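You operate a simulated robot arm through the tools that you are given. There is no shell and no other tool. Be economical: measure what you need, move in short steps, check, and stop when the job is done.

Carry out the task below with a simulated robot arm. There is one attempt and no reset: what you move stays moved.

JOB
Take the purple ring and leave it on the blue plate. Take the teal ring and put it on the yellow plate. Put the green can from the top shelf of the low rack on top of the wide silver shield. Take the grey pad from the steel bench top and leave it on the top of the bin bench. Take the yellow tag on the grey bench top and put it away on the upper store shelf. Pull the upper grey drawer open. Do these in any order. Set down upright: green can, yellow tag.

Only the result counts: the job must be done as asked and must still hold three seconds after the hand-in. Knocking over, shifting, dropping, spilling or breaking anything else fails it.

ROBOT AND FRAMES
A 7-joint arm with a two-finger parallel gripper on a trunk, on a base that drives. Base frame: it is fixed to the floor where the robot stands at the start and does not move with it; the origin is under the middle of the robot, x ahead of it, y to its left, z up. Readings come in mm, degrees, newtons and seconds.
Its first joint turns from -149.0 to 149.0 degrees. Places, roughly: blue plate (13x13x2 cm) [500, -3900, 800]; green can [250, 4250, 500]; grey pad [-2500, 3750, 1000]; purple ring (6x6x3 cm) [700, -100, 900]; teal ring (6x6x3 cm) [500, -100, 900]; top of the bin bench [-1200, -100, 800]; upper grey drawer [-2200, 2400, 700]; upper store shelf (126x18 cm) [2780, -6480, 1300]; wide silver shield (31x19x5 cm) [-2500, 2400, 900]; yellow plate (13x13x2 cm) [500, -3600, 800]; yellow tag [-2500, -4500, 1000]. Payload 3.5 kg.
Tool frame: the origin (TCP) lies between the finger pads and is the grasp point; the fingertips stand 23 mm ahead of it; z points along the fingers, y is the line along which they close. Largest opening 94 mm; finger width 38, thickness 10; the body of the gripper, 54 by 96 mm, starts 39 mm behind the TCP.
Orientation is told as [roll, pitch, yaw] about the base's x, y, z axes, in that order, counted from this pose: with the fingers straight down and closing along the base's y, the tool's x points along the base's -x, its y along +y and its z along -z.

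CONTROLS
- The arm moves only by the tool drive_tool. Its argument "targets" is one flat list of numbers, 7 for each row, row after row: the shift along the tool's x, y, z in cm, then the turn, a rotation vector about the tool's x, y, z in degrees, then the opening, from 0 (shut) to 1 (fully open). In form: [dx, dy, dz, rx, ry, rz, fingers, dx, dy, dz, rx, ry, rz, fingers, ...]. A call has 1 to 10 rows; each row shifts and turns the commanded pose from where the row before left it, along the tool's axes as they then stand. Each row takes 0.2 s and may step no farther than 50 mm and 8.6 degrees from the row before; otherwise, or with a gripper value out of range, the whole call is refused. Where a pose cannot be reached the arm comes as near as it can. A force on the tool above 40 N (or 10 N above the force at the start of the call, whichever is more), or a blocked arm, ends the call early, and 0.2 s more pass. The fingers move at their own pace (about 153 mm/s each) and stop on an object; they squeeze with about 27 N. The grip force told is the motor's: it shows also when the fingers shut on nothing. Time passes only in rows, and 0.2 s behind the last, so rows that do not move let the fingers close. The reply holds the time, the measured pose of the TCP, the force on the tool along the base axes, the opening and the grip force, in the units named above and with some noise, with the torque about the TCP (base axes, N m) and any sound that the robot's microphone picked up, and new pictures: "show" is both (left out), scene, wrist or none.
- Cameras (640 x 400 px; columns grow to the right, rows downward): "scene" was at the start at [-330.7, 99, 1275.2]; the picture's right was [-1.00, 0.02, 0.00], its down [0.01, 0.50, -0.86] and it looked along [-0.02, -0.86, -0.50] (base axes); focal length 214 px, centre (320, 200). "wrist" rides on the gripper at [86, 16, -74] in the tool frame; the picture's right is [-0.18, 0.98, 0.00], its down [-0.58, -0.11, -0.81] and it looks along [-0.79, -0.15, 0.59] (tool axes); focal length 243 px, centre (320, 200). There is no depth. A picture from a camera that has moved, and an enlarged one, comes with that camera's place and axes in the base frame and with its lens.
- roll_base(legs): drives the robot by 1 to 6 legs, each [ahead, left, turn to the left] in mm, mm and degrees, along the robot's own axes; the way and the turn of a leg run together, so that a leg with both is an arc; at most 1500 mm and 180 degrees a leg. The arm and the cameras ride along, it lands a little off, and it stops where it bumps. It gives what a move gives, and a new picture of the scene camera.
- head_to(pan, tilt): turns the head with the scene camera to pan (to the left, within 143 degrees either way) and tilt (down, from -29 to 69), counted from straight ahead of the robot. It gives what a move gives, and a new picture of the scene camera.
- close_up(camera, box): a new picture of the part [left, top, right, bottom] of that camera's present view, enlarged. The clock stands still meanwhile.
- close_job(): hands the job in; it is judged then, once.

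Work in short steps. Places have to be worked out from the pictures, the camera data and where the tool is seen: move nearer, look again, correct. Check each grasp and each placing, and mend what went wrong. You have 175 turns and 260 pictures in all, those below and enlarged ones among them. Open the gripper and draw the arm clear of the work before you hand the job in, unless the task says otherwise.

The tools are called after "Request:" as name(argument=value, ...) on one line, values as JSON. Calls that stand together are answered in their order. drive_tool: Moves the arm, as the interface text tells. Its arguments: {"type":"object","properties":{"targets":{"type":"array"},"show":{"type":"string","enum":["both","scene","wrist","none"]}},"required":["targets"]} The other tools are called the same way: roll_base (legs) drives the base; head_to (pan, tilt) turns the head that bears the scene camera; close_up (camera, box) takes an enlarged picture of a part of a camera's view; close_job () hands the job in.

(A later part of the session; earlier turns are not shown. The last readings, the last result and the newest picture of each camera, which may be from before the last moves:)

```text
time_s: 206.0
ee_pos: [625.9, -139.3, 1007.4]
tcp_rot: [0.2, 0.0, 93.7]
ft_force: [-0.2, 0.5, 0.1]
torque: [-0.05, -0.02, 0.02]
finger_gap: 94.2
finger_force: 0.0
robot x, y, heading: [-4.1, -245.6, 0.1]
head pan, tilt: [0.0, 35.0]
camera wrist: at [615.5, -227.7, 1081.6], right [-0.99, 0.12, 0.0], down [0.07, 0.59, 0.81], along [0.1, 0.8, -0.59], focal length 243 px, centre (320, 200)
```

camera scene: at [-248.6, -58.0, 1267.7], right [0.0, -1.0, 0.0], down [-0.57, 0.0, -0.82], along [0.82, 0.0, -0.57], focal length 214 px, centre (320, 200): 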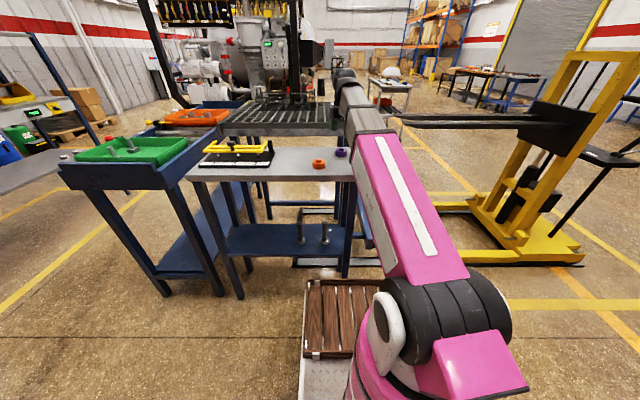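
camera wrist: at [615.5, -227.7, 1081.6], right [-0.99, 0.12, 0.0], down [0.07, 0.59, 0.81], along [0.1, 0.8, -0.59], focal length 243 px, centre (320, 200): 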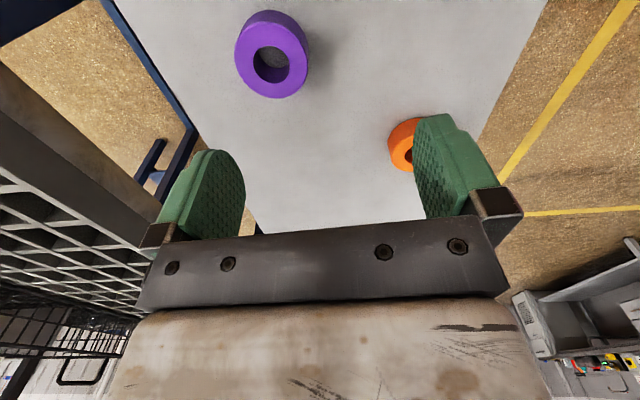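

Purple ring ≈[660,-151]. Move above it and descend partly.

Request:
drive_tool(targets=[1.4, -3.3, 1, 0, 0, 0, 1, 0, 0, 4, 0, 0, 0, 1, 0, 0, 2, 0, 0, 0, 1], show="wrist")

```text
time_s: 206.8
ee_pos: [660.8, -149.5, 937.5]
tcp_rot: [0.0, 0.0, 93.8]
ft_force: [-0.2, -0.6, 0.1]
torque: [-0.01, -0.02, 0.01]
finger_gap: 94.1
finger_force: 0.1
robot x, y, heading: [-10.2, -244.2, 0.3]
head pan, tilt: [0.0, 35.0]
camera wrist: at [649.0, -238.6, 1011.4], right [-0.99, 0.12, 0.0], down [0.07, 0.59, 0.81], along [0.1, 0.8, -0.59], focal length 243 px, centre (320, 200)
```

wrist: 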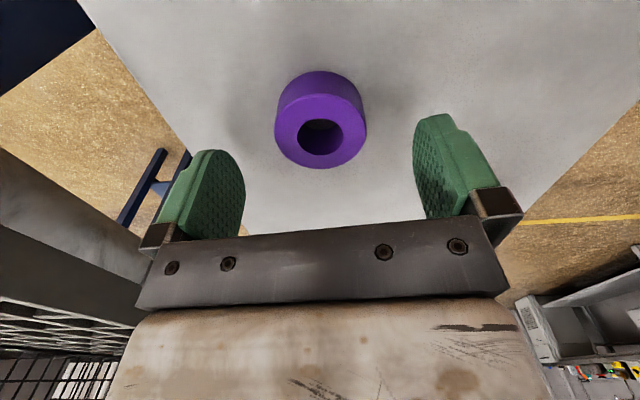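

Aligned. Descend to z≈907 and close.

Request:
drive_tool(targets=[0, 0, 1.6, 0, 0, 0, 1, 0, 0, 1.4, 0, 0, 0, 1, 0, 0, 0, 0, 0, 0, 0.4, 0, 0, 0, 0, 0, 0, 0.4, 0, 0, 0, 0, 0, 0, 0.4], show="wrist")

```text
time_s: 208.0
ee_pos: [661.2, -151.5, 906.3]
tcp_rot: [0.0, -0.1, 93.8]
ft_force: [0.6, 0.3, -0.2]
torque: [0.02, 0.02, 0.01]
finger_gap: 50.5
finger_force: 26.5
robot x, y, heading: [-4.1, -249.0, 0.3]
head pan, tilt: [0.0, 35.0]
camera wrist: at [649.3, -239.3, 980.9], right [-0.99, 0.12, 0.0], down [0.07, 0.59, 0.81], along [0.1, 0.8, -0.59], focal length 243 px, centre (320, 200)
```

wrist: 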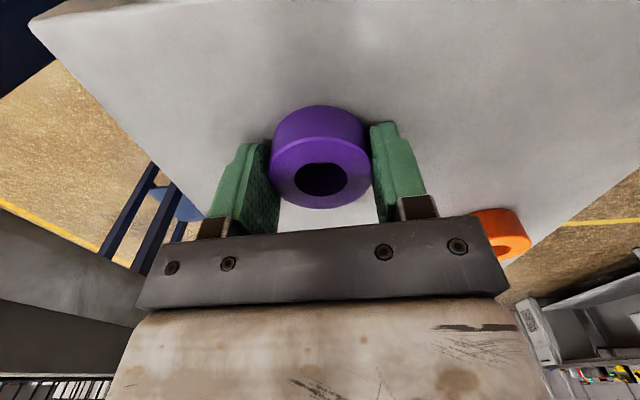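

Gripped (50.5 mm). Lift and drive the same route as before.

Request:
drive_tool(targets=[0, 0, -4, 0, 0, 0, 0.4, 0, 0, -4, 0, 0, 0, 0.4, 0, 0, -3, 0, 0, 0, 0.4], show="none")

Request:
roll_base(legs=[[0, -690, 0], [0, 0, -90], [1000, 0, 0], [0, -1000, 0]])

```text
time_s: 208.8
ee_pos: [663.4, -153.0, 1015.6]
tcp_rot: [0.0, -0.1, 93.8]
ft_force: [0.5, 0.0, -1.5]
torque: [-0.01, -0.02, 0.01]
finger_gap: 50.2
finger_force: 26.9
robot x, y, heading: [-7.7, -246.3, -0.0]
head pan, tilt: [0.0, 35.0]
```

```text
time_s: 226.1
ee_pos: [-932.4, -2622.3, 1015.6]
tcp_rot: [0.1, 0.0, 3.5]
ft_force: [0.7, 0.0, -2.1]
torque: [-0.01, -0.04, 0.04]
finger_gap: 50.4
finger_force: 27.2
robot x, y, heading: [-1025.8, -1955.5, -90.1]
head pan, tilt: [0.0, 35.0]
camera scene: at [-833.0, -1712.1, 1267.8], right [-1.0, 0.0, 0.0], down [0.0, 0.57, -0.82], along [0.0, -0.82, -0.57], focal length 214 px, centre (320, 200)
```

scene: 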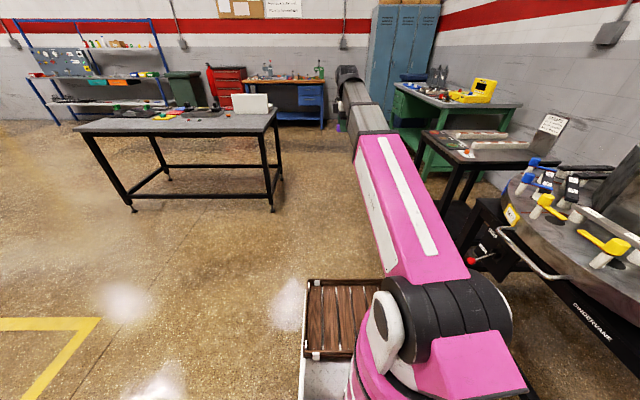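

Request:
roll_base(legs=[[1450, 0, 0], [1450, 0, 0], [0, 0, 180], [0, -1450, 0], [0, -140, 0]])

```text
time_s: 255.3
ee_pos: [484.4, -4119.1, 1015.7]
tcp_rot: [0.0, 0.0, -174.2]
ft_force: [0.0, -0.5, -2.7]
torque: [0.03, 0.04, 0.0]
finger_gap: 50.1
finger_force: 26.9
robot x, y, heading: [601.7, -4784.9, 92.1]
head pan, tilt: [0.0, 35.0]
camera scene: at [422.7, -5032.9, 1267.8], right [1.0, 0.04, 0.0], down [0.02, -0.57, -0.82], along [-0.03, 0.82, -0.57], focal length 214 px, centre (320, 200)
```

scene: 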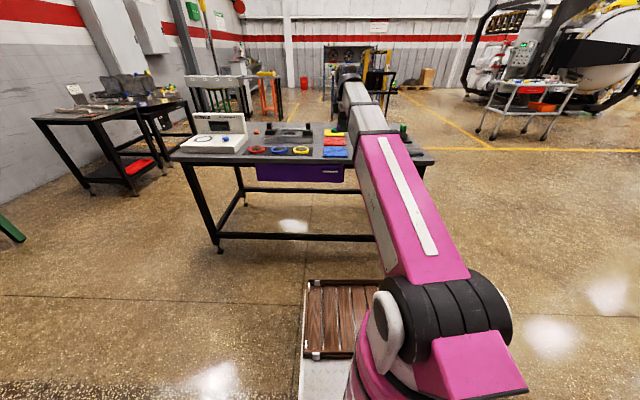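

Advance 205 mm (correcting heading) and look with the wrist.

Request:
roll_base(legs=[[205, 0, -2]])

Request:
drive_tool(targets=[0, 0, 0, 0, 0, 0, 0.4], show="wrist")

```text
time_s: 256.9
ee_pos: [506.5, -3907.8, 1016.3]
tcp_rot: [0.1, 0.1, -176.4]
ft_force: [-0.1, 0.0, -2.3]
torque: [0.02, 0.0, 0.04]
finger_gap: 50.3
finger_force: 26.4
robot x, y, heading: [597.0, -4574.6, 89.9]
head pan, tilt: [0.0, 35.0]
camera scene: at [409.5, -4819.3, 1267.8], right [1.0, 0.0, 0.0], down [0.0, -0.57, -0.82], along [0.0, 0.82, -0.57], focal length 214 px, centre (320, 200)
```

scene: 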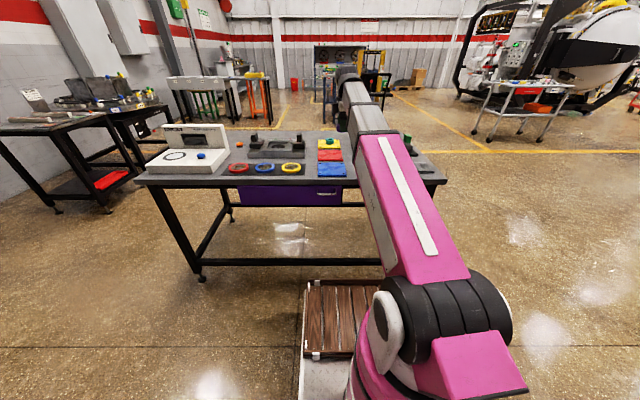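

```text
time_s: 257.3
ee_pos: [505.9, -3907.5, 1016.8]
tcp_rot: [0.1, 0.0, -176.4]
ft_force: [-0.3, -0.5, -2.9]
torque: [-0.02, -0.03, 0.01]
finger_gap: 50.3
finger_force: 27.0
robot x, y, heading: [598.4, -4578.0, 90.1]
head pan, tilt: [0.0, 35.0]
camera wrist: at [592.7, -3919.0, 1089.6], right [-0.12, -0.99, 0.0], down [-0.59, 0.07, 0.81], along [-0.8, 0.1, -0.59], focal length 243 px, centre (320, 200)
```

wrist: 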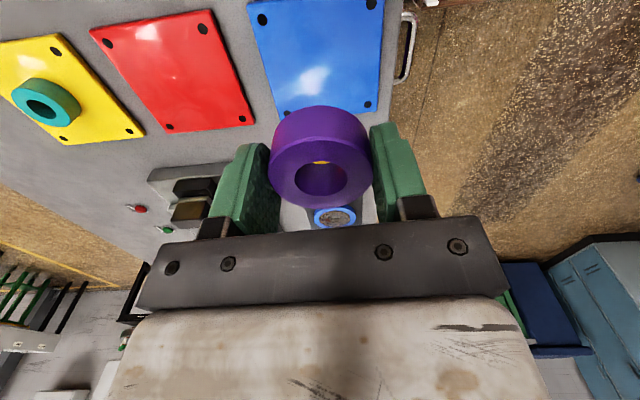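

Blue plate centre ≈[464,-3905]. Shift and lower to z≈850.

Request:
drive_tool(targets=[-4.3, -0.6, 0, 0, 0, 0, 0.4, 0, 0, 4.5, 0, 0, 0, 0.4, 0, 0, 4.5, 0, 0, 0, 0.4, 0, 0, 4.5, 0, 0, 0, 0.4, 0, 0, 2.5, 0, 0, 0, 0.4], show="wrist")

```text
time_s: 258.5
ee_pos: [463.5, -3905.7, 855.3]
tcp_rot: [0.0, 0.0, -176.5]
ft_force: [-0.1, -0.4, -3.2]
torque: [0.01, 0.01, -0.02]
finger_gap: 50.3
finger_force: 27.2
robot x, y, heading: [596.4, -4572.3, 90.2]
head pan, tilt: [0.0, 35.0]
camera wrist: at [549.7, -3916.4, 929.1], right [-0.12, -0.99, 0.0], down [-0.59, 0.07, 0.81], along [-0.8, 0.1, -0.59], focal length 243 px, centre (320, 200)
```

wrist: 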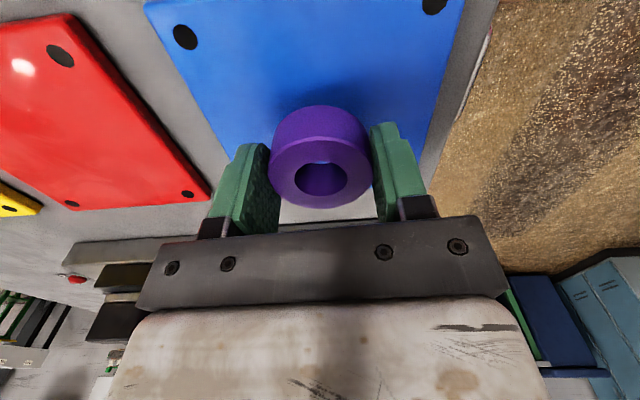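

Request:
drive_tool(targets=[0.3, 0, 1.2, 0, 0, 0, 0.4, 0, 0, 0.3, 0, 0, 0, 0.4, 0, 0, 0.2, 0, 0, 0, 0.4], show="none")

```text
time_s: 259.3
ee_pos: [465.5, -3905.1, 839.8]
tcp_rot: [0.1, 0.0, -176.4]
ft_force: [-0.3, -0.2, -3.1]
torque: [-0.02, -0.01, -0.02]
finger_gap: 50.1
finger_force: 26.8
robot x, y, heading: [597.7, -4579.6, 90.0]
head pan, tilt: [0.0, 35.0]
```

Request:
drive_tool(targets=[0, 0, 0.2, 0, 0, 0, 0.4, 0, 0, 0.2, 0, 0, 0, 0.4], show="none")

```text
time_s: 259.9
ee_pos: [465.8, -3905.0, 835.3]
tcp_rot: [0.1, -0.1, -176.4]
ft_force: [-1.7, -0.5, 23.2]
torque: [-0.19, -0.05, -0.01]
finger_gap: 50.3
finger_force: 27.3
robot x, y, heading: [600.1, -4575.3, 89.9]
head pan, tilt: [0.0, 35.0]
```

Contact (23 N). Release and raise.

Request:
drive_tool(targets=[0, 0, -0.1, 0, 0, 0, 0.4, 0, 0, 0, 0, 0, 0, 1, 0, 0, 0, 0, 0, 0, 1, 0, 0, 0, 0, 0, 0, 1, 0, 0, -4, 0, 0, 0, 1, 0, 0, -5, 0, 0, 0, 1, 0, 0, -5, 0, 0, 0, 1, 0, 0, -4, 0, 0, 0, 1], show="wrist")

```text
time_s: 261.7
ee_pos: [464.0, -3904.5, 1015.8]
tcp_rot: [0.1, -0.1, -176.4]
ft_force: [0.0, -0.8, -0.4]
torque: [0.01, -0.01, -0.01]
finger_gap: 94.0
finger_force: 0.0
robot x, y, heading: [598.8, -4578.0, 89.8]
head pan, tilt: [0.0, 35.0]
camera wrist: at [551.3, -3915.8, 1089.8], right [-0.12, -0.99, 0.0], down [-0.59, 0.07, 0.81], along [-0.8, 0.1, -0.59], focal length 243 px, centre (320, 200)
```

wrist: 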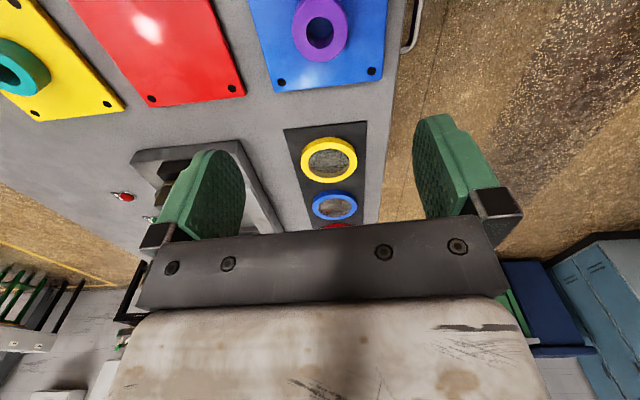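

Purple ring placed on the blue plate. Now drive north for the remaining jobs: back out, west around the table, then up the corridor.

Request:
roll_base(legs=[[-290, 0, 0], [0, 1450, 0], [0, 170, 0], [1450, 0, 0], [1450, 0, 0]])

Request:
roll_base(legs=[[0, -970, 0], [500, 0, 0]])

```text
time_s: 284.9
ee_pos: [-1108.2, -1326.9, 1015.0]
tcp_rot: [0.2, 0.0, -177.6]
ft_force: [-0.1, 0.4, -0.4]
torque: [0.0, 0.0, -0.02]
finger_gap: 94.0
finger_force: 0.0
robot x, y, heading: [-988.1, -2001.4, 88.7]
head pan, tilt: [0.0, 35.0]
camera scene: at [-1180.5, -2240.2, 1267.7], right [1.0, -0.02, 0.0], down [-0.01, -0.57, -0.82], along [0.02, 0.82, -0.57], focal length 214 px, centre (320, 200)
```

scene: 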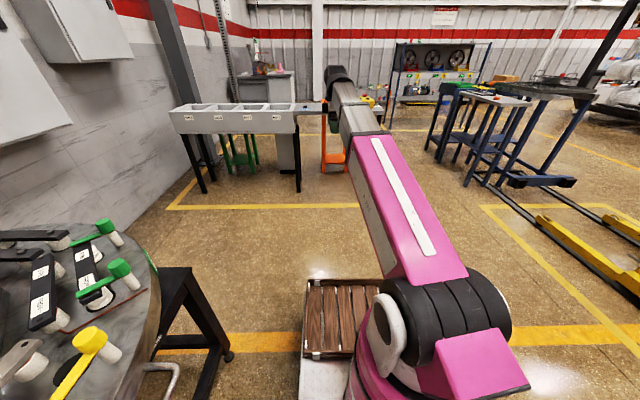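

```text
time_s: 292.6
ee_pos: [-130.1, -840.3, 1015.2]
tcp_rot: [0.1, 0.0, -176.9]
ft_force: [0.9, -0.4, 1.0]
torque: [-0.03, -0.03, -0.01]
finger_gap: 94.0
finger_force: 0.0
robot x, y, heading: [-2.1, -1514.9, 89.5]
head pan, tilt: [0.0, 35.0]
camera scene: at [-193.6, -1754.2, 1267.7], right [1.0, -0.01, 0.0], down [-0.01, -0.57, -0.82], along [0.01, 0.82, -0.57], focal length 214 px, centre (320, 200)
```

scene: 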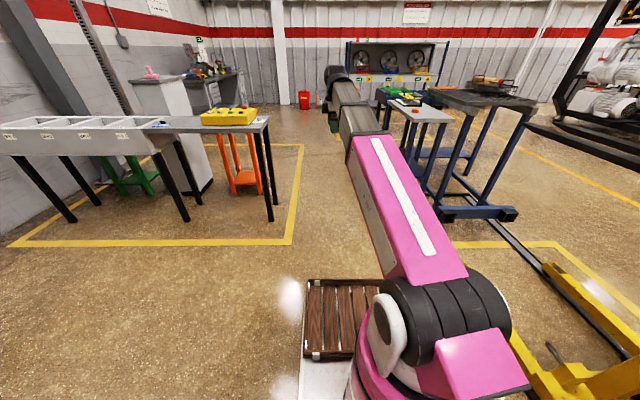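

Corridor is clear. Drive up it.

Request:
roll_base(legs=[[1400, 50, 0.5], [1300, 0, 0]])

Request:
head_to(pan=45, tilt=20)

```text
time_s: 305.7
ee_pos: [-190.2, 1850.0, 1015.4]
tcp_rot: [0.1, -0.1, -175.9]
ft_force: [1.1, -0.4, 0.3]
torque: [-0.01, 0.04, 0.0]
finger_gap: 94.2
finger_force: 0.0
robot x, y, heading: [-47.5, 1175.9, 90.5]
head pan, tilt: [0.0, 35.0]
camera scene: at [-235.8, 934.7, 1267.7], right [1.0, 0.01, 0.0], down [0.01, -0.57, -0.82], along [-0.01, 0.82, -0.57], focal length 214 px, centre (320, 200)
```

scene: 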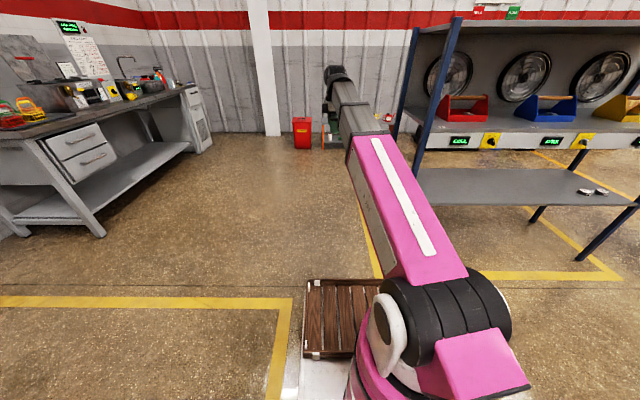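

```text
time_s: 306.8
ee_pos: [-189.3, 1849.4, 1015.9]
tcp_rot: [0.1, 0.0, -175.8]
ft_force: [-0.5, 1.3, 0.1]
torque: [-0.01, 0.0, 0.04]
finger_gap: 94.2
finger_force: 0.0
robot x, y, heading: [-48.9, 1180.3, 90.5]
head pan, tilt: [45.0, 20.0]
camera scene: at [-301.4, 911.9, 1291.6], right [0.7, 0.71, 0.0], down [0.24, -0.24, -0.94], along [-0.67, 0.66, -0.34], focal length 214 px, centre (320, 200)
```

scene: 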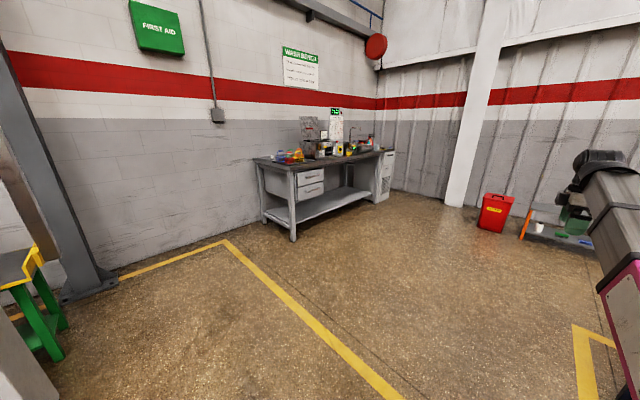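

The wash bench (steel top, grey drawers) is on the west side; the low rack is near the north wall beyond the fan bench. Move left and ahead, then look at the rack.

Request:
roll_base(legs=[[0, 350, 0], [1450, 0, 0]])

Request:
head_to(pan=-20, tilt=30)

```text
time_s: 315.7
ee_pos: [-556.3, 3258.0, 1015.1]
tcp_rot: [0.1, 0.0, -175.9]
ft_force: [0.9, 0.2, -0.2]
torque: [0.0, 0.0, -0.01]
finger_gap: 94.2
finger_force: 0.0
robot x, y, heading: [-419.1, 2588.1, 90.4]
head pan, tilt: [45.0, 20.0]
camera scene: at [-668.8, 2319.7, 1291.6], right [0.7, 0.71, 0.0], down [0.24, -0.24, -0.94], along [-0.67, 0.66, -0.34], focal length 214 px, centre (320, 200)
```

scene: 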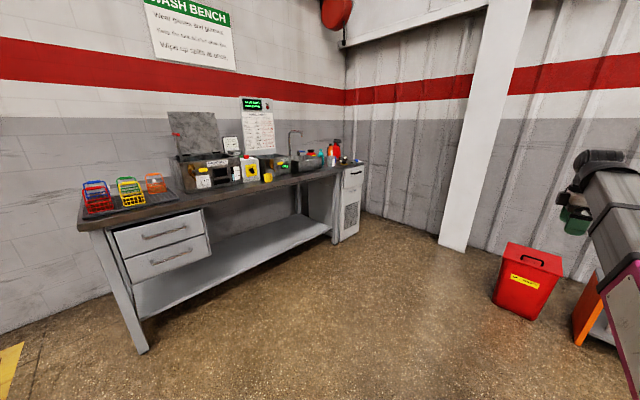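

```text
time_s: 317.1
ee_pos: [-555.5, 3258.1, 1016.4]
tcp_rot: [0.0, 0.0, -175.9]
ft_force: [0.0, 0.0, -0.4]
torque: [0.01, 0.01, 0.04]
finger_gap: 94.2
finger_force: 0.1
robot x, y, heading: [-418.3, 2584.7, 90.4]
head pan, tilt: [-20.0, 30.0]
camera scene: at [-572.3, 2339.6, 1275.5], right [0.94, -0.33, 0.0], down [-0.17, -0.47, -0.87], along [0.29, 0.82, -0.5], focal length 214 px, centre (320, 200)
```

scene: 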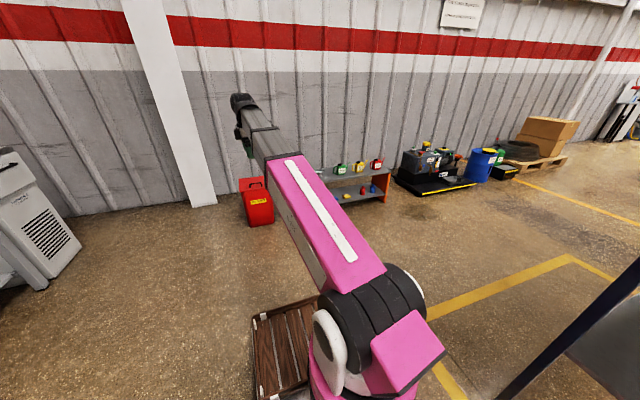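

Request:
close_up(camera="scene", box=[310, 140, 406, 215])

```text
5.33 times, centred on (358, 178) of scene
camera zoom: at [-572.3, 2339.6, 1275.5], right [0.94, -0.33, 0.0], down [-0.17, -0.47, -0.87], along [0.29, 0.82, -0.5], focal length 1144 px, centre (117, 320)
```

zoom: 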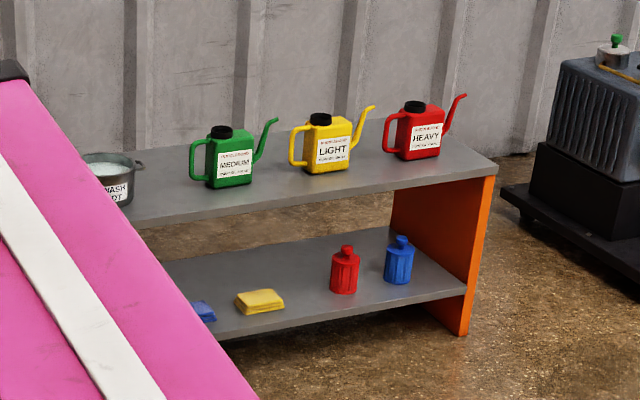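

The green "MEDIUM" can sits ≈[238,4050,~520] on the rack, thin side along y. Drive in front of it with the arm high.

Request:
roll_base(legs=[[800, 0, 0], [0, -740, -0.4]])

Request:
head_to(pan=0, tilt=45)

```text
time_s: 325.1
ee_pos: [197.6, 4074.7, 1015.3]
tcp_rot: [0.1, 0.0, -176.6]
ft_force: [0.1, 0.4, 0.4]
torque: [0.0, -0.01, 0.01]
finger_gap: 93.9
finger_force: 0.1
robot x, y, heading: [328.0, 3404.0, 89.8]
head pan, tilt: [-20.0, 30.0]
camera scene: at [167.7, 3158.0, 1275.5], right [0.94, -0.35, 0.0], down [-0.17, -0.47, -0.87], along [0.3, 0.81, -0.5], focal length 214 px, centre (320, 200)
```

scene: 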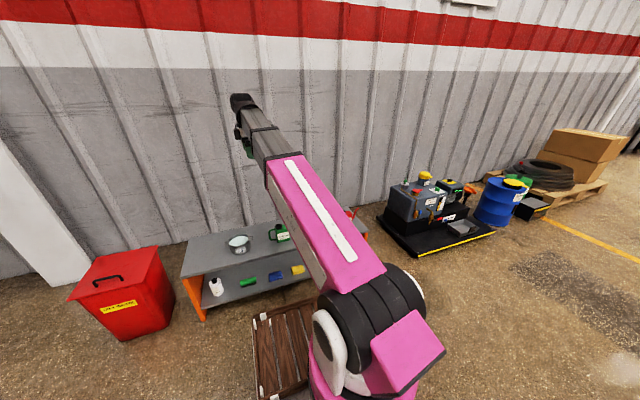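

```text
time_s: 325.9
ee_pos: [196.9, 4075.5, 1016.7]
tcp_rot: [0.1, 0.0, -176.7]
ft_force: [0.5, -0.1, -0.1]
torque: [-0.05, -0.01, 0.01]
finger_gap: 94.1
finger_force: 0.0
robot x, y, heading: [327.1, 3403.9, 89.6]
head pan, tilt: [0.0, 45.0]
camera scene: at [136.8, 3154.5, 1253.0], right [1.0, -0.01, 0.0], down [0.0, -0.71, -0.71], along [0.0, 0.71, -0.71], focal length 214 px, centre (320, 200)
```

scene: 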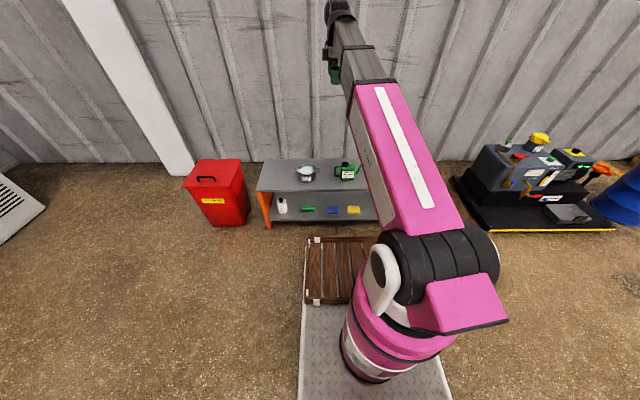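

Request:
close_up(camera="scene", box=[250, 145, 390, 232])

Request:
drive_tool(targets=[0, 0, 4, 0, 0, 0, 1, 0, 0, 4, 0, 0, 0, 1], show="wrist")

```text
4.57 times, centred on (320, 188) of scene
camera zoom: at [136.8, 3154.5, 1253.0], right [1.0, -0.01, 0.0], down [0.0, -0.71, -0.71], along [0.0, 0.71, -0.71], focal length 980 px, centre (320, 253)
```

zoom: 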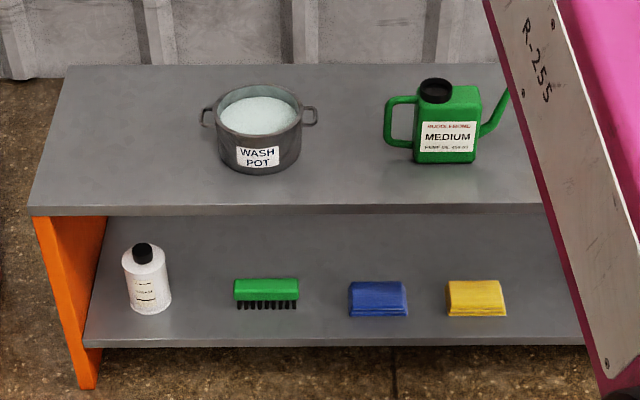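

```text
time_s: 326.5
ee_pos: [199.0, 4075.4, 934.1]
tcp_rot: [0.0, -0.1, -176.7]
ft_force: [-0.5, -0.5, 0.1]
torque: [-0.02, 0.0, -0.01]
finger_gap: 94.3
finger_force: 0.0
robot x, y, heading: [328.6, 3400.1, 89.7]
head pan, tilt: [0.0, 45.0]
camera wrist: at [284.7, 4063.3, 1008.8], right [-0.13, -0.99, 0.0], down [-0.59, 0.08, 0.81], along [-0.8, 0.1, -0.59], focal length 243 px, centre (320, 200)
```

wrist: 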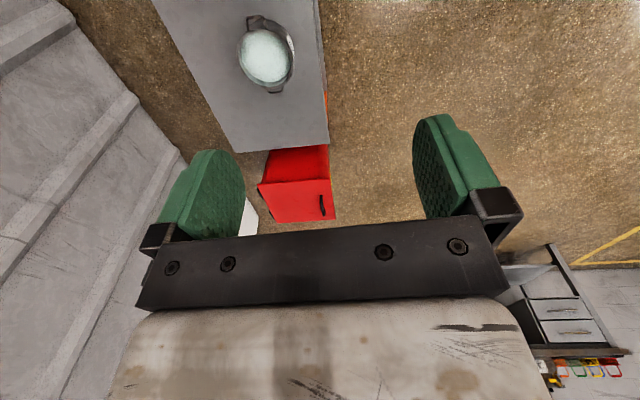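

Triangulation: can ≈[302,4178], rack top z≈415–430. Move the hand to the +x side above to view it with the wrist camera.

Request:
drive_tool(targets=[3.6, -1.25, 2.6, 0, 0, 0, 1, 3.6, -1.25, 2.6, 0, 0, 0, 1, 3.6, -1.25, 2.6, 0, 0, 0, 1, 3.6, -1.25, 2.6, 0, 0, 0, 1, 3.6, -1.25, 2.6, 0, 0, 0, 1, 3.6, -1.25, 2.6, 0, 0, 0, 1], show="wrist")

```text
time_s: 327.9
ee_pos: [410.7, 4162.8, 779.7]
tcp_rot: [0.2, 0.1, -176.7]
ft_force: [-0.7, 0.4, -0.1]
torque: [0.0, -0.01, -0.02]
finger_gap: 93.9
finger_force: 0.1
robot x, y, heading: [325.9, 3402.9, 89.3]
head pan, tilt: [0.0, 45.0]
camera wrist: at [497.0, 4150.9, 853.9], right [-0.13, -0.99, 0.0], down [-0.59, 0.08, 0.81], along [-0.8, 0.1, -0.59], focal length 243 px, centre (320, 200)
```

wrist: 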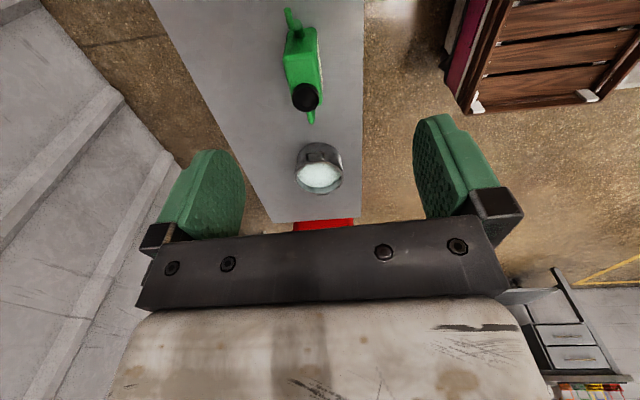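

Request:
close_up(camera="wrist", box=[240, 0, 400, 130])

```text
3.08 times, centred on (320, 65) of wrist
camera zoom: at [497.0, 4150.9, 853.9], right [-0.13, -0.99, 0.0], down [-0.59, 0.08, 0.81], along [-0.8, 0.1, -0.59], focal length 746 px, centre (320, 615)
```

zoom: 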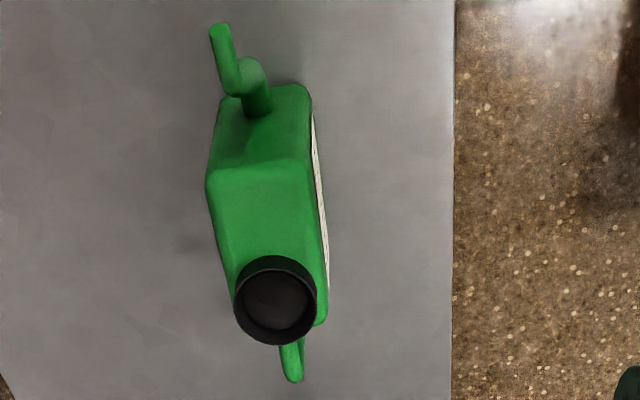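

Can top ≈[318,4196,~503], long axis along x (rotate tool 5°). Hover above it at z 600.

Request:
drive_tool(targets=[0, 0, 0, 0, 0, 5, 1, -1.9, -0.6, 3.6, 0, 0, 0, 1, -1.9, -0.6, 3.6, 0, 0, 0, 1, -1.9, -0.6, 3.6, 0, 0, 0, 1, -1.9, -0.6, 3.6, 0, 0, 0, 1, -1.8, -0.6, 3.6, 0, 0, 0, 1], show="wrist")

```text
time_s: 329.3
ee_pos: [314.5, 4195.1, 598.0]
tcp_rot: [0.2, 0.0, 178.2]
ft_force: [0.1, -0.9, -0.1]
torque: [-0.03, -0.01, 0.0]
finger_gap: 94.1
finger_force: 0.0
robot x, y, heading: [328.1, 3404.4, 89.6]
head pan, tilt: [0.0, 45.0]
camera wrist: at [400.3, 4175.3, 671.9], right [-0.21, -0.98, 0.0], down [-0.58, 0.13, 0.81], along [-0.79, 0.17, -0.59], focal length 243 px, centre (320, 200)
```

wrist: 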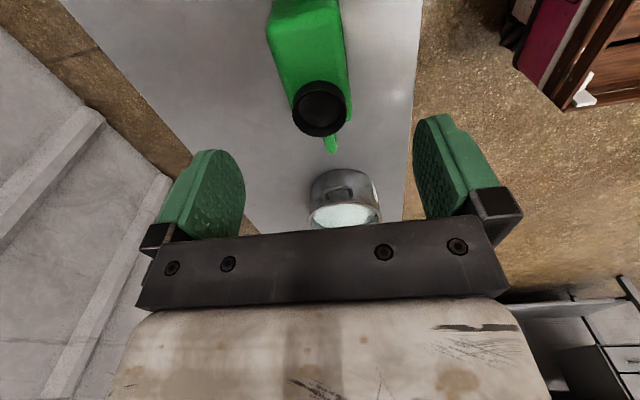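

Aligned. Descend gradually, watching force.

Request:
drive_tool(targets=[0.4, -0.4, 3, 0, 0, 0, 1, 0, 0, 3, 0, 0, 0, 1, 0, 0, 2, 0, 0, 0, 1], show="wrist")

```text
time_s: 330.1
ee_pos: [319.2, 4198.9, 518.7]
tcp_rot: [0.0, 0.1, 178.2]
ft_force: [-0.2, 0.7, -0.9]
torque: [0.0, -0.02, -0.01]
finger_gap: 94.1
finger_force: 0.0
robot x, y, heading: [329.1, 3400.7, 89.8]
head pan, tilt: [0.0, 45.0]
camera wrist: at [404.0, 4179.4, 591.7], right [-0.21, -0.98, 0.0], down [-0.58, 0.13, 0.81], along [-0.79, 0.17, -0.59], focal length 243 px, centre (320, 200)
```

wrist: 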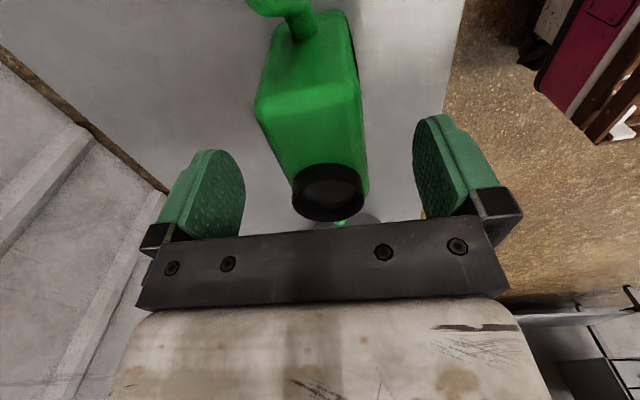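

Cap top ≈506, body top ≈490. Lower to z≈478 and close.

Request:
drive_tool(targets=[0, 0, 2.2, 0, 0, 0, 1, 0, 0, 2, 0, 0, 0, 1], show="wrist")

```text
time_s: 330.7
ee_pos: [319.5, 4198.8, 478.0]
tcp_rot: [0.1, 0.0, 178.3]
ft_force: [0.2, 0.7, 0.2]
torque: [0.03, 0.0, 0.0]
finger_gap: 94.0
finger_force: 0.1
robot x, y, heading: [329.3, 3403.3, 89.8]
head pan, tilt: [0.0, 45.0]
camera wrist: at [405.2, 4179.6, 551.0], right [-0.21, -0.98, 0.0], down [-0.58, 0.13, 0.81], along [-0.79, 0.17, -0.59], focal length 243 px, centre (320, 200)
```

wrist: 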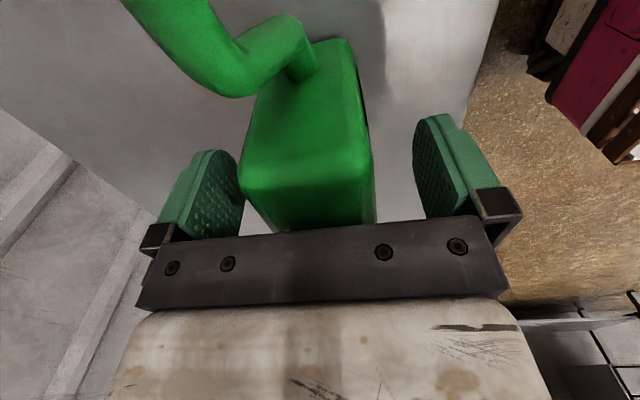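

The can is ~9 mm toward +y of centre; shift and close.

Request:
drive_tool(targets=[0, -0.8, 0, 0, 0, 0, 1, 0, 0, 0, 0, 0, 0, 0.3, 0, 0, 0, 0, 0, 0, 0.3, 0, 0, 0, 0, 0, 0, 0.3], show="wrist")

```text
time_s: 331.7
ee_pos: [320.7, 4205.7, 476.7]
tcp_rot: [0.0, 0.0, 178.3]
ft_force: [0.4, 0.1, -0.3]
torque: [0.14, 0.11, -0.06]
finger_gap: 49.9
finger_force: 27.3
robot x, y, heading: [327.8, 3405.5, 89.5]
head pan, tilt: [0.0, 45.0]
camera wrist: at [404.8, 4187.3, 550.5], right [-0.21, -0.98, 0.0], down [-0.58, 0.13, 0.81], along [-0.79, 0.17, -0.59], focal length 243 px, centre (320, 200)
```

wrist: 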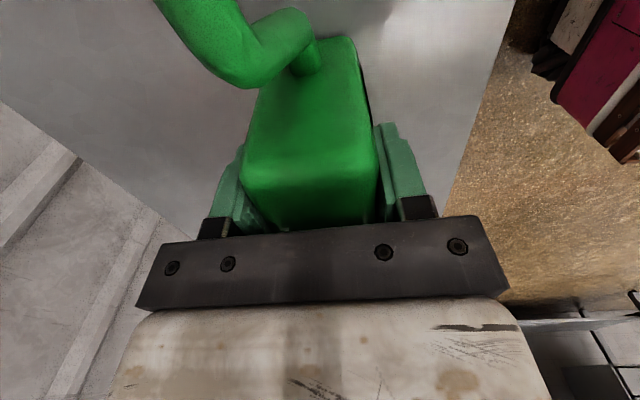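

Gripped (49.9 mm). Lift straight up.

Request:
drive_tool(targets=[0, 0, -2, 0, 0, 0, 0.3, 0, 0, -3, 0, 0, 0, 0.3, 0, 0, -4, 0, 0, 0, 0.3], show="both")

```text
time_s: 332.5
ee_pos: [319.9, 4203.4, 566.8]
tcp_rot: [0.1, 0.1, 178.3]
ft_force: [0.1, 0.4, -4.0]
torque: [0.0, -0.04, 0.01]
finger_gap: 49.9
finger_force: 27.1
robot x, y, heading: [330.2, 3402.6, 89.9]
head pan, tilt: [0.0, 45.0]
camera scene: at [136.8, 3154.6, 1252.9], right [1.0, -0.01, 0.0], down [0.0, -0.71, -0.71], along [0.0, 0.71, -0.71], focal length 214 px, centre (320, 200)
camera wrist: at [405.6, 4184.7, 640.3], right [-0.21, -0.98, 0.0], down [-0.58, 0.13, 0.81], along [-0.79, 0.17, -0.59], focal length 243 px, centre (320, 200)
```

scene: 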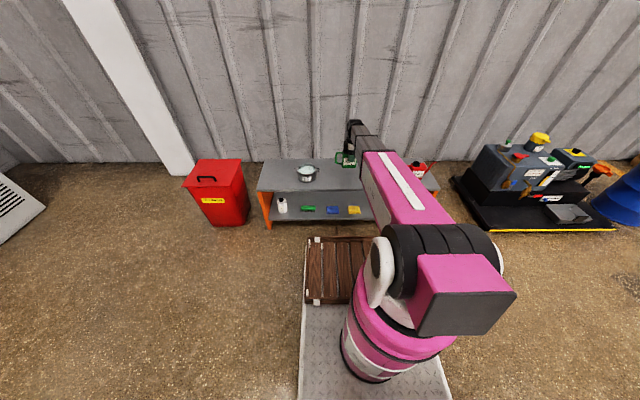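
wrist: 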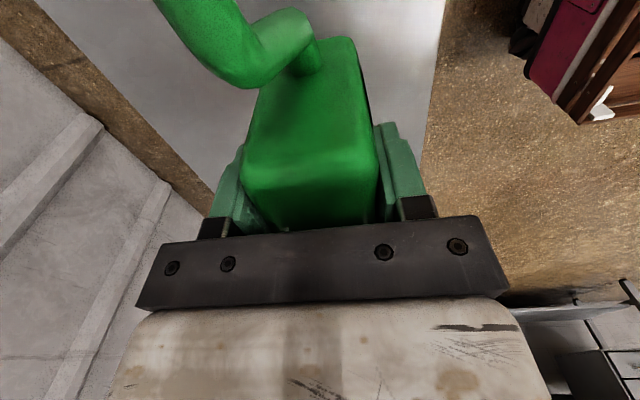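

Request:
drive_tool(targets=[0, 0, -4.8, 0, 0, 0, 0.3, 0, 0, -4.8, 0, 0, 0, 0.3, 0, 1.6, -4.6, 0, 0, 0, 0.3, 0, 1.6, -4.6, 0, 0, 0, 0.3, 0, 1.6, -4.6, 0, 0, 0, 0.3, 0, 1.6, -4.6, 0, 0, 0, 0.3, 0, 1.6, -4.6, 0, 0, 0, 0.3, 0, 1.6, -4.6, 0, 0, 0, 0.3, 0, 1.6, -4.6, 0, 0, 0, 0.3, 0, 1.6, -4.6, 0, 0, 0, 0.3], show="none")

Request:
roll_base(legs=[[-200, 0, 0], [0, 1200, 0], [-560, 0, 0], [0, 0, 90]])

Request:
head_to(pan=15, tilt=30)

```text
time_s: 334.7
ee_pos: [318.3, 4077.5, 1030.5]
tcp_rot: [0.1, 0.1, 178.3]
ft_force: [-0.3, 0.0, -4.8]
torque: [0.03, -0.02, 0.01]
finger_gap: 50.1
finger_force: 26.6
robot x, y, heading: [328.0, 3403.5, 89.8]
head pan, tilt: [0.0, 45.0]
```

```text
time_s: 348.5
ee_pos: [-1537.1, 2656.5, 1030.5]
tcp_rot: [0.1, 0.0, -93.3]
ft_force: [0.2, 0.5, -4.0]
torque: [0.01, 0.01, -0.03]
finger_gap: 50.1
finger_force: 26.7
robot x, y, heading: [-861.8, 2646.7, 177.9]
head pan, tilt: [0.0, 45.0]
camera scene: at [-619.1, 2446.7, 1252.9], right [0.03, 1.0, 0.0], down [0.71, -0.02, -0.71], along [-0.71, 0.02, -0.71], focal length 214 px, centre (320, 200)
```

scene: 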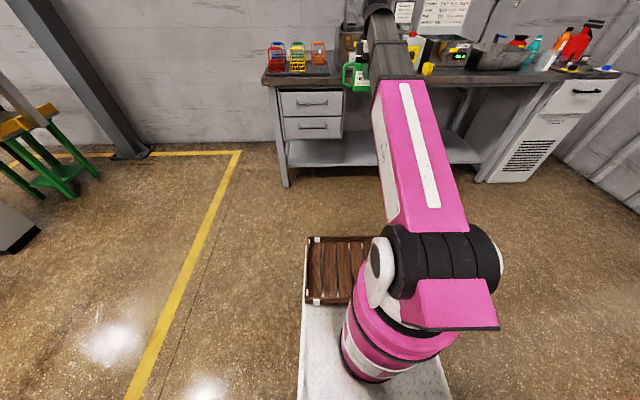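

```text
time_s: 349.3
ee_pos: [-1537.9, 2656.2, 1031.1]
tcp_rot: [0.1, 0.1, -93.2]
ft_force: [-1.2, 0.3, -4.2]
torque: [0.02, 0.01, -0.02]
finger_gap: 49.9
finger_force: 26.9
robot x, y, heading: [-864.6, 2644.4, 178.1]
head pan, tilt: [15.0, 30.0]
camera scene: at [-625.9, 2423.6, 1275.5], right [-0.23, 0.97, 0.0], down [0.49, 0.11, -0.87], along [-0.84, -0.2, -0.5], focal length 214 px, centre (320, 200)
```

scene: 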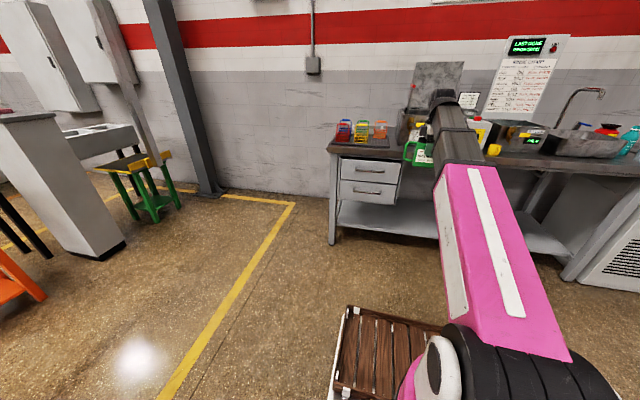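

Request:
close_up(camera="scene", box=[320, 60, 480, 160])

Request:
close_up(camera="scene", box=[440, 60, 640, 185])

```text
4.00 times, centred on (400, 110) of scene
camera zoom: at [-625.9, 2423.6, 1275.5], right [-0.23, 0.97, 0.0], down [0.49, 0.11, -0.87], along [-0.84, -0.2, -0.5], focal length 858 px, centre (0, 560)
```

zoom: 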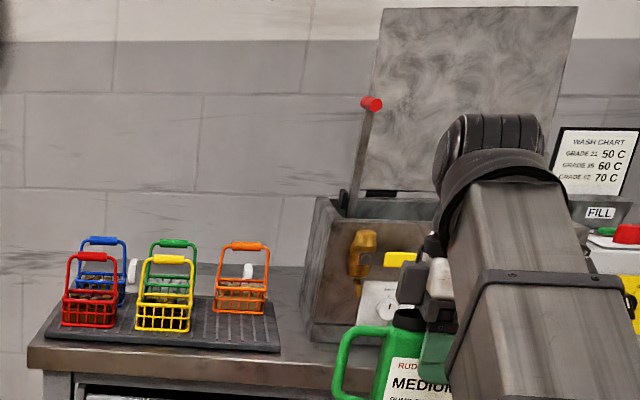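

```text
3.20 times, centred on (540, 122) of scene
camera zoom: at [-625.9, 2423.6, 1275.5], right [-0.23, 0.97, 0.0], down [0.49, 0.11, -0.87], along [-0.84, -0.2, -0.5], focal length 686 px, centre (-384, 448)
```

zoom: 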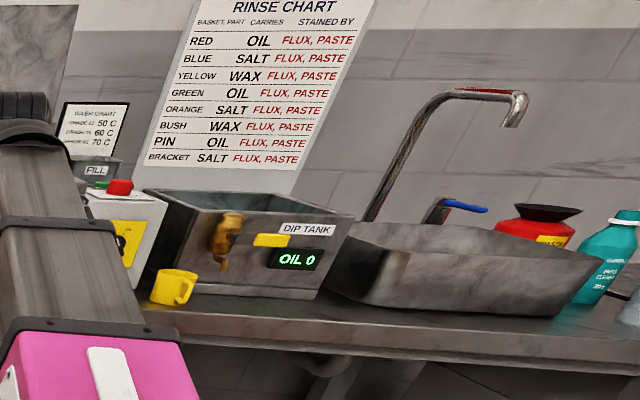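

I can't identify the shield yet. Strafe left, advance a little and look more closely.

Request:
roll_base(legs=[[250, 450, 1.9]])

Request:
head_to(pan=-12, tilt=22)

```text
time_s: 352.3
ee_pos: [-1794.0, 2183.3, 1031.5]
tcp_rot: [0.1, 0.0, -91.6]
ft_force: [0.2, -0.1, -3.7]
torque: [0.03, -0.02, -0.01]
finger_gap: 50.0
finger_force: 26.7
robot x, y, heading: [-1114.2, 2195.4, 179.6]
head pan, tilt: [15.0, 30.0]
camera scene: at [-875.4, 1979.6, 1275.6], right [-0.26, 0.97, 0.0], down [0.48, 0.13, -0.87], along [-0.84, -0.22, -0.5], focal length 214 px, centre (320, 200)
```

scene: 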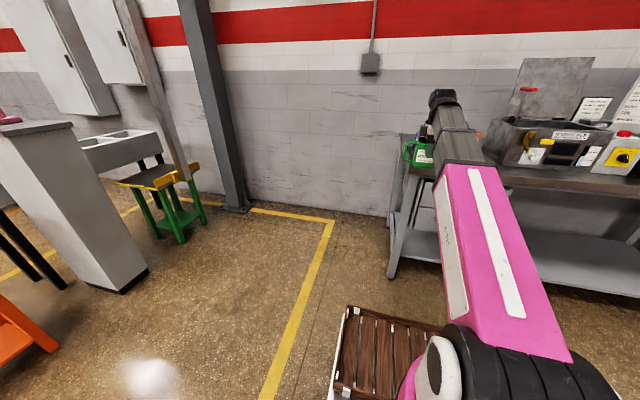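

```text
time_s: 353.2
ee_pos: [-1793.7, 2183.8, 1030.8]
tcp_rot: [0.1, 0.0, -91.5]
ft_force: [-0.3, -0.8, -4.0]
torque: [0.0, -0.01, 0.0]
finger_gap: 49.7
finger_force: 26.8
robot x, y, heading: [-1116.3, 2191.7, 179.9]
head pan, tilt: [-12.0, 22.0]
camera scene: at [-878.6, 2022.3, 1288.3], right [0.21, 0.98, 0.0], down [0.37, -0.08, -0.93], along [-0.91, 0.2, -0.37], focal length 214 px, centre (320, 200)
```

scene: 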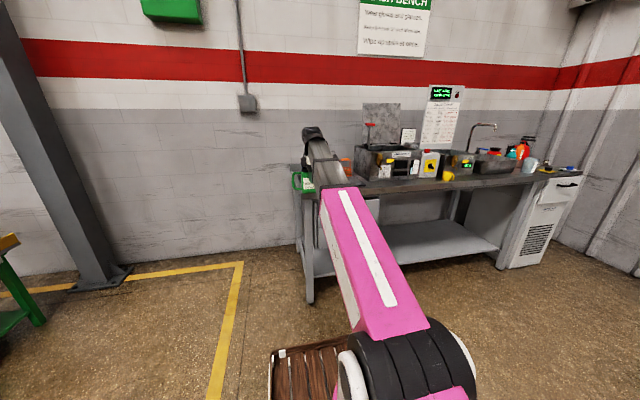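

Swing the arm 40° to the left so the head camera can view the bench, then go closer.

Request:
drive_tool(targets=[-4.7, 0.2, 0, 0, 0, -4, 0.3, -4.7, 0.2, 0, 0, 0, -4, 0.3, -4.7, 0.2, 0, 0, 0, -4, 0.3, -4.7, 0.2, 0, 0, 0, -4, 0.3, -4.7, 0.2, 0, 0, 0, -4, 0.3, -4.7, 0.2, 0, 0, 0, -4, 0.3, -4.7, 0.2, 0, 0, 0, -4, 0.3, -4.7, 0.2, 0, 0, 0, -4, 0.3, -4.7, 0.2, 0, 0, 0, -4, 0.3, -4.7, 0.2, 0, 0, 0, -4, 0.3], show="none")

Request:
roll_base(legs=[[0, -400, 0], [380, 0, 0]])

Request:
head_to(pan=0, tilt=25)

```text
time_s: 355.4
ee_pos: [-1644.8, 1747.6, 1033.7]
tcp_rot: [0.1, 0.0, -51.6]
ft_force: [0.1, 0.2, -4.3]
torque: [0.03, 0.01, -0.01]
finger_gap: 50.1
finger_force: 27.0
robot x, y, heading: [-1118.8, 2199.3, 179.7]
head pan, tilt: [-12.0, 22.0]
```

```text
time_s: 359.9
ee_pos: [-2023.4, 2143.1, 1032.8]
tcp_rot: [0.1, 0.0, -51.3]
ft_force: [-0.4, -0.7, -4.7]
torque: [0.06, 0.01, 0.0]
finger_gap: 50.0
finger_force: 26.8
robot x, y, heading: [-1497.3, 2593.2, -179.9]
head pan, tilt: [-12.0, 22.0]
camera scene: at [-1258.7, 2423.2, 1288.3], right [0.21, 0.98, 0.0], down [0.37, -0.08, -0.93], along [-0.91, 0.19, -0.37], focal length 214 px, centre (320, 200)
```

scene: 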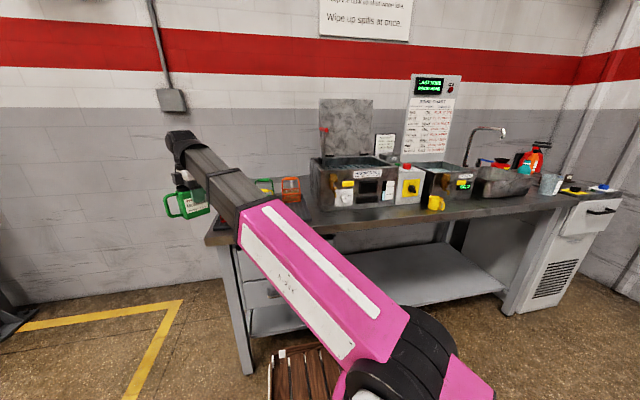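

```text
time_s: 360.6
ee_pos: [-2023.2, 2144.1, 1033.1]
tcp_rot: [0.1, 0.1, -51.4]
ft_force: [-0.5, -0.7, -5.0]
torque: [0.03, 0.05, 0.01]
finger_gap: 49.9
finger_force: 27.0
robot x, y, heading: [-1500.0, 2592.4, -179.8]
head pan, tilt: [0.0, 25.0]
camera scene: at [-1260.0, 2403.9, 1283.5], right [0.0, 1.0, 0.0], down [0.42, 0.0, -0.91], along [-0.91, 0.0, -0.42], focal length 214 px, centre (320, 200)
```

scene: 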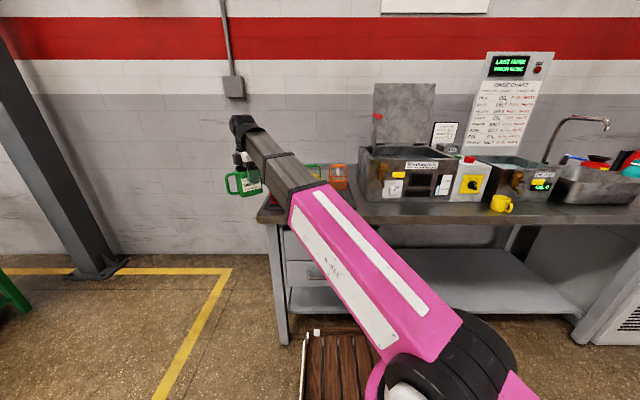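

The shield must be behind the baskets. Strafe left so the head camera looks past the arm on its right side.

Request:
roll_base(legs=[[0, 420, 0]])

Request:
head_to(pan=-20, tilt=22)

Request:
close_up(camera="scene", box=[200, 100, 440, 250])

```text
time_s: 363.2
ee_pos: [-2021.9, 1728.9, 1032.0]
tcp_rot: [0.1, 0.0, -51.1]
ft_force: [-0.7, -0.1, -4.2]
torque: [0.01, 0.03, 0.0]
finger_gap: 49.7
finger_force: 27.2
robot x, y, heading: [-1498.3, 2180.9, -179.7]
head pan, tilt: [0.0, 25.0]
camera scene: at [-1258.6, 1990.9, 1283.5], right [0.0, 1.0, 0.0], down [0.42, 0.0, -0.91], along [-0.91, 0.0, -0.42], focal length 214 px, centre (320, 200)
```

scene: 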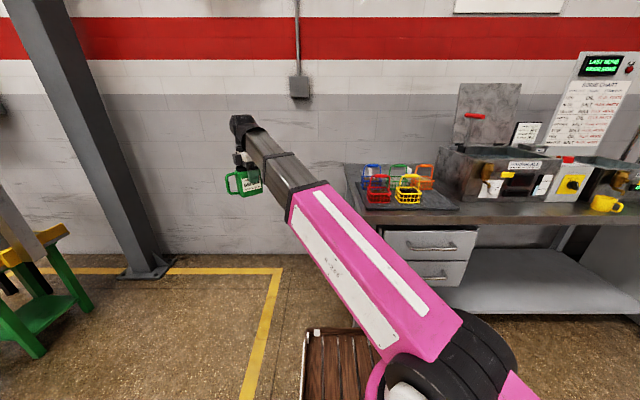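

```text
time_s: 364.0
ee_pos: [-2021.8, 1729.8, 1034.2]
tcp_rot: [0.0, -0.1, -51.2]
ft_force: [0.8, -0.2, -3.5]
torque: [0.02, 0.02, -0.01]
finger_gap: 50.0
finger_force: 26.9
robot x, y, heading: [-1498.1, 2179.9, -179.8]
head pan, tilt: [-20.0, 22.0]
camera scene: at [-1253.8, 2022.6, 1288.3], right [0.34, 0.94, 0.0], down [0.35, -0.13, -0.93], along [-0.87, 0.31, -0.37], focal length 214 px, centre (320, 200)
```

scene: 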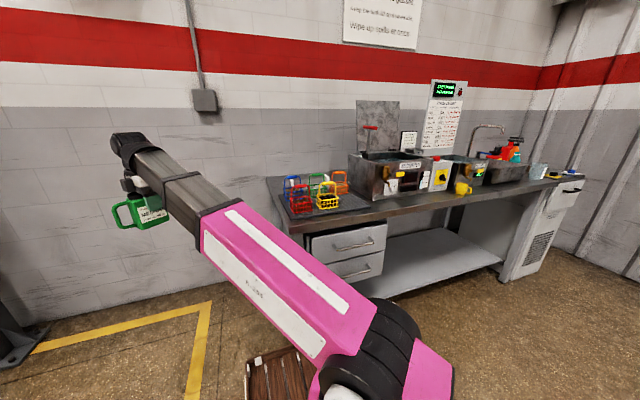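

```text
2.67 times, centred on (320, 175) of scene
camera zoom: at [-1253.8, 2022.6, 1288.3], right [0.34, 0.94, 0.0], down [0.35, -0.13, -0.93], along [-0.87, 0.31, -0.37], focal length 572 px, centre (320, 267)
```

zoom: 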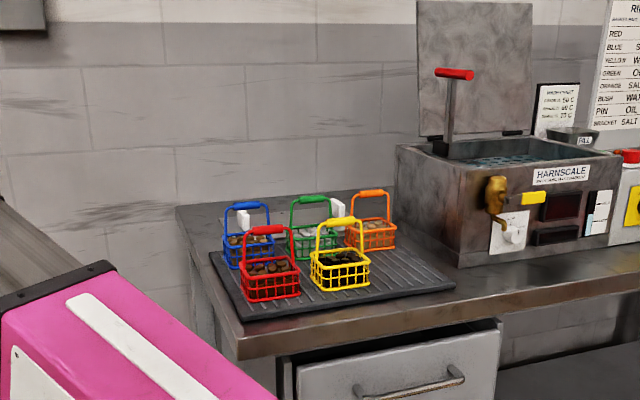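

Request:
close_up(camera="scene", box=[262, 160, 358, 220])

```text
6.67 times, centred on (310, 190) of scene
camera zoom: at [-1253.8, 2022.6, 1288.3], right [0.34, 0.94, 0.0], down [0.35, -0.13, -0.93], along [-0.87, 0.31, -0.37], focal length 1430 px, centre (387, 267)
```

zoom: 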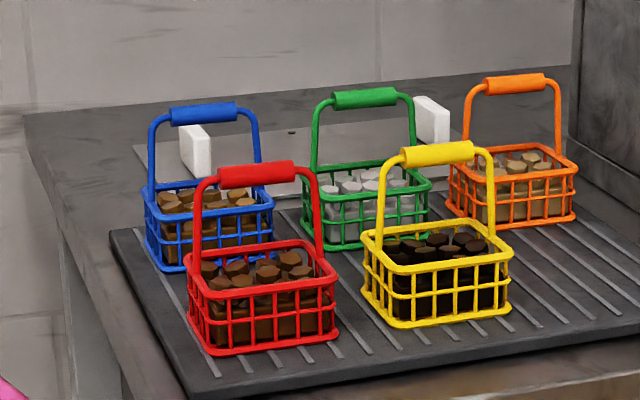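

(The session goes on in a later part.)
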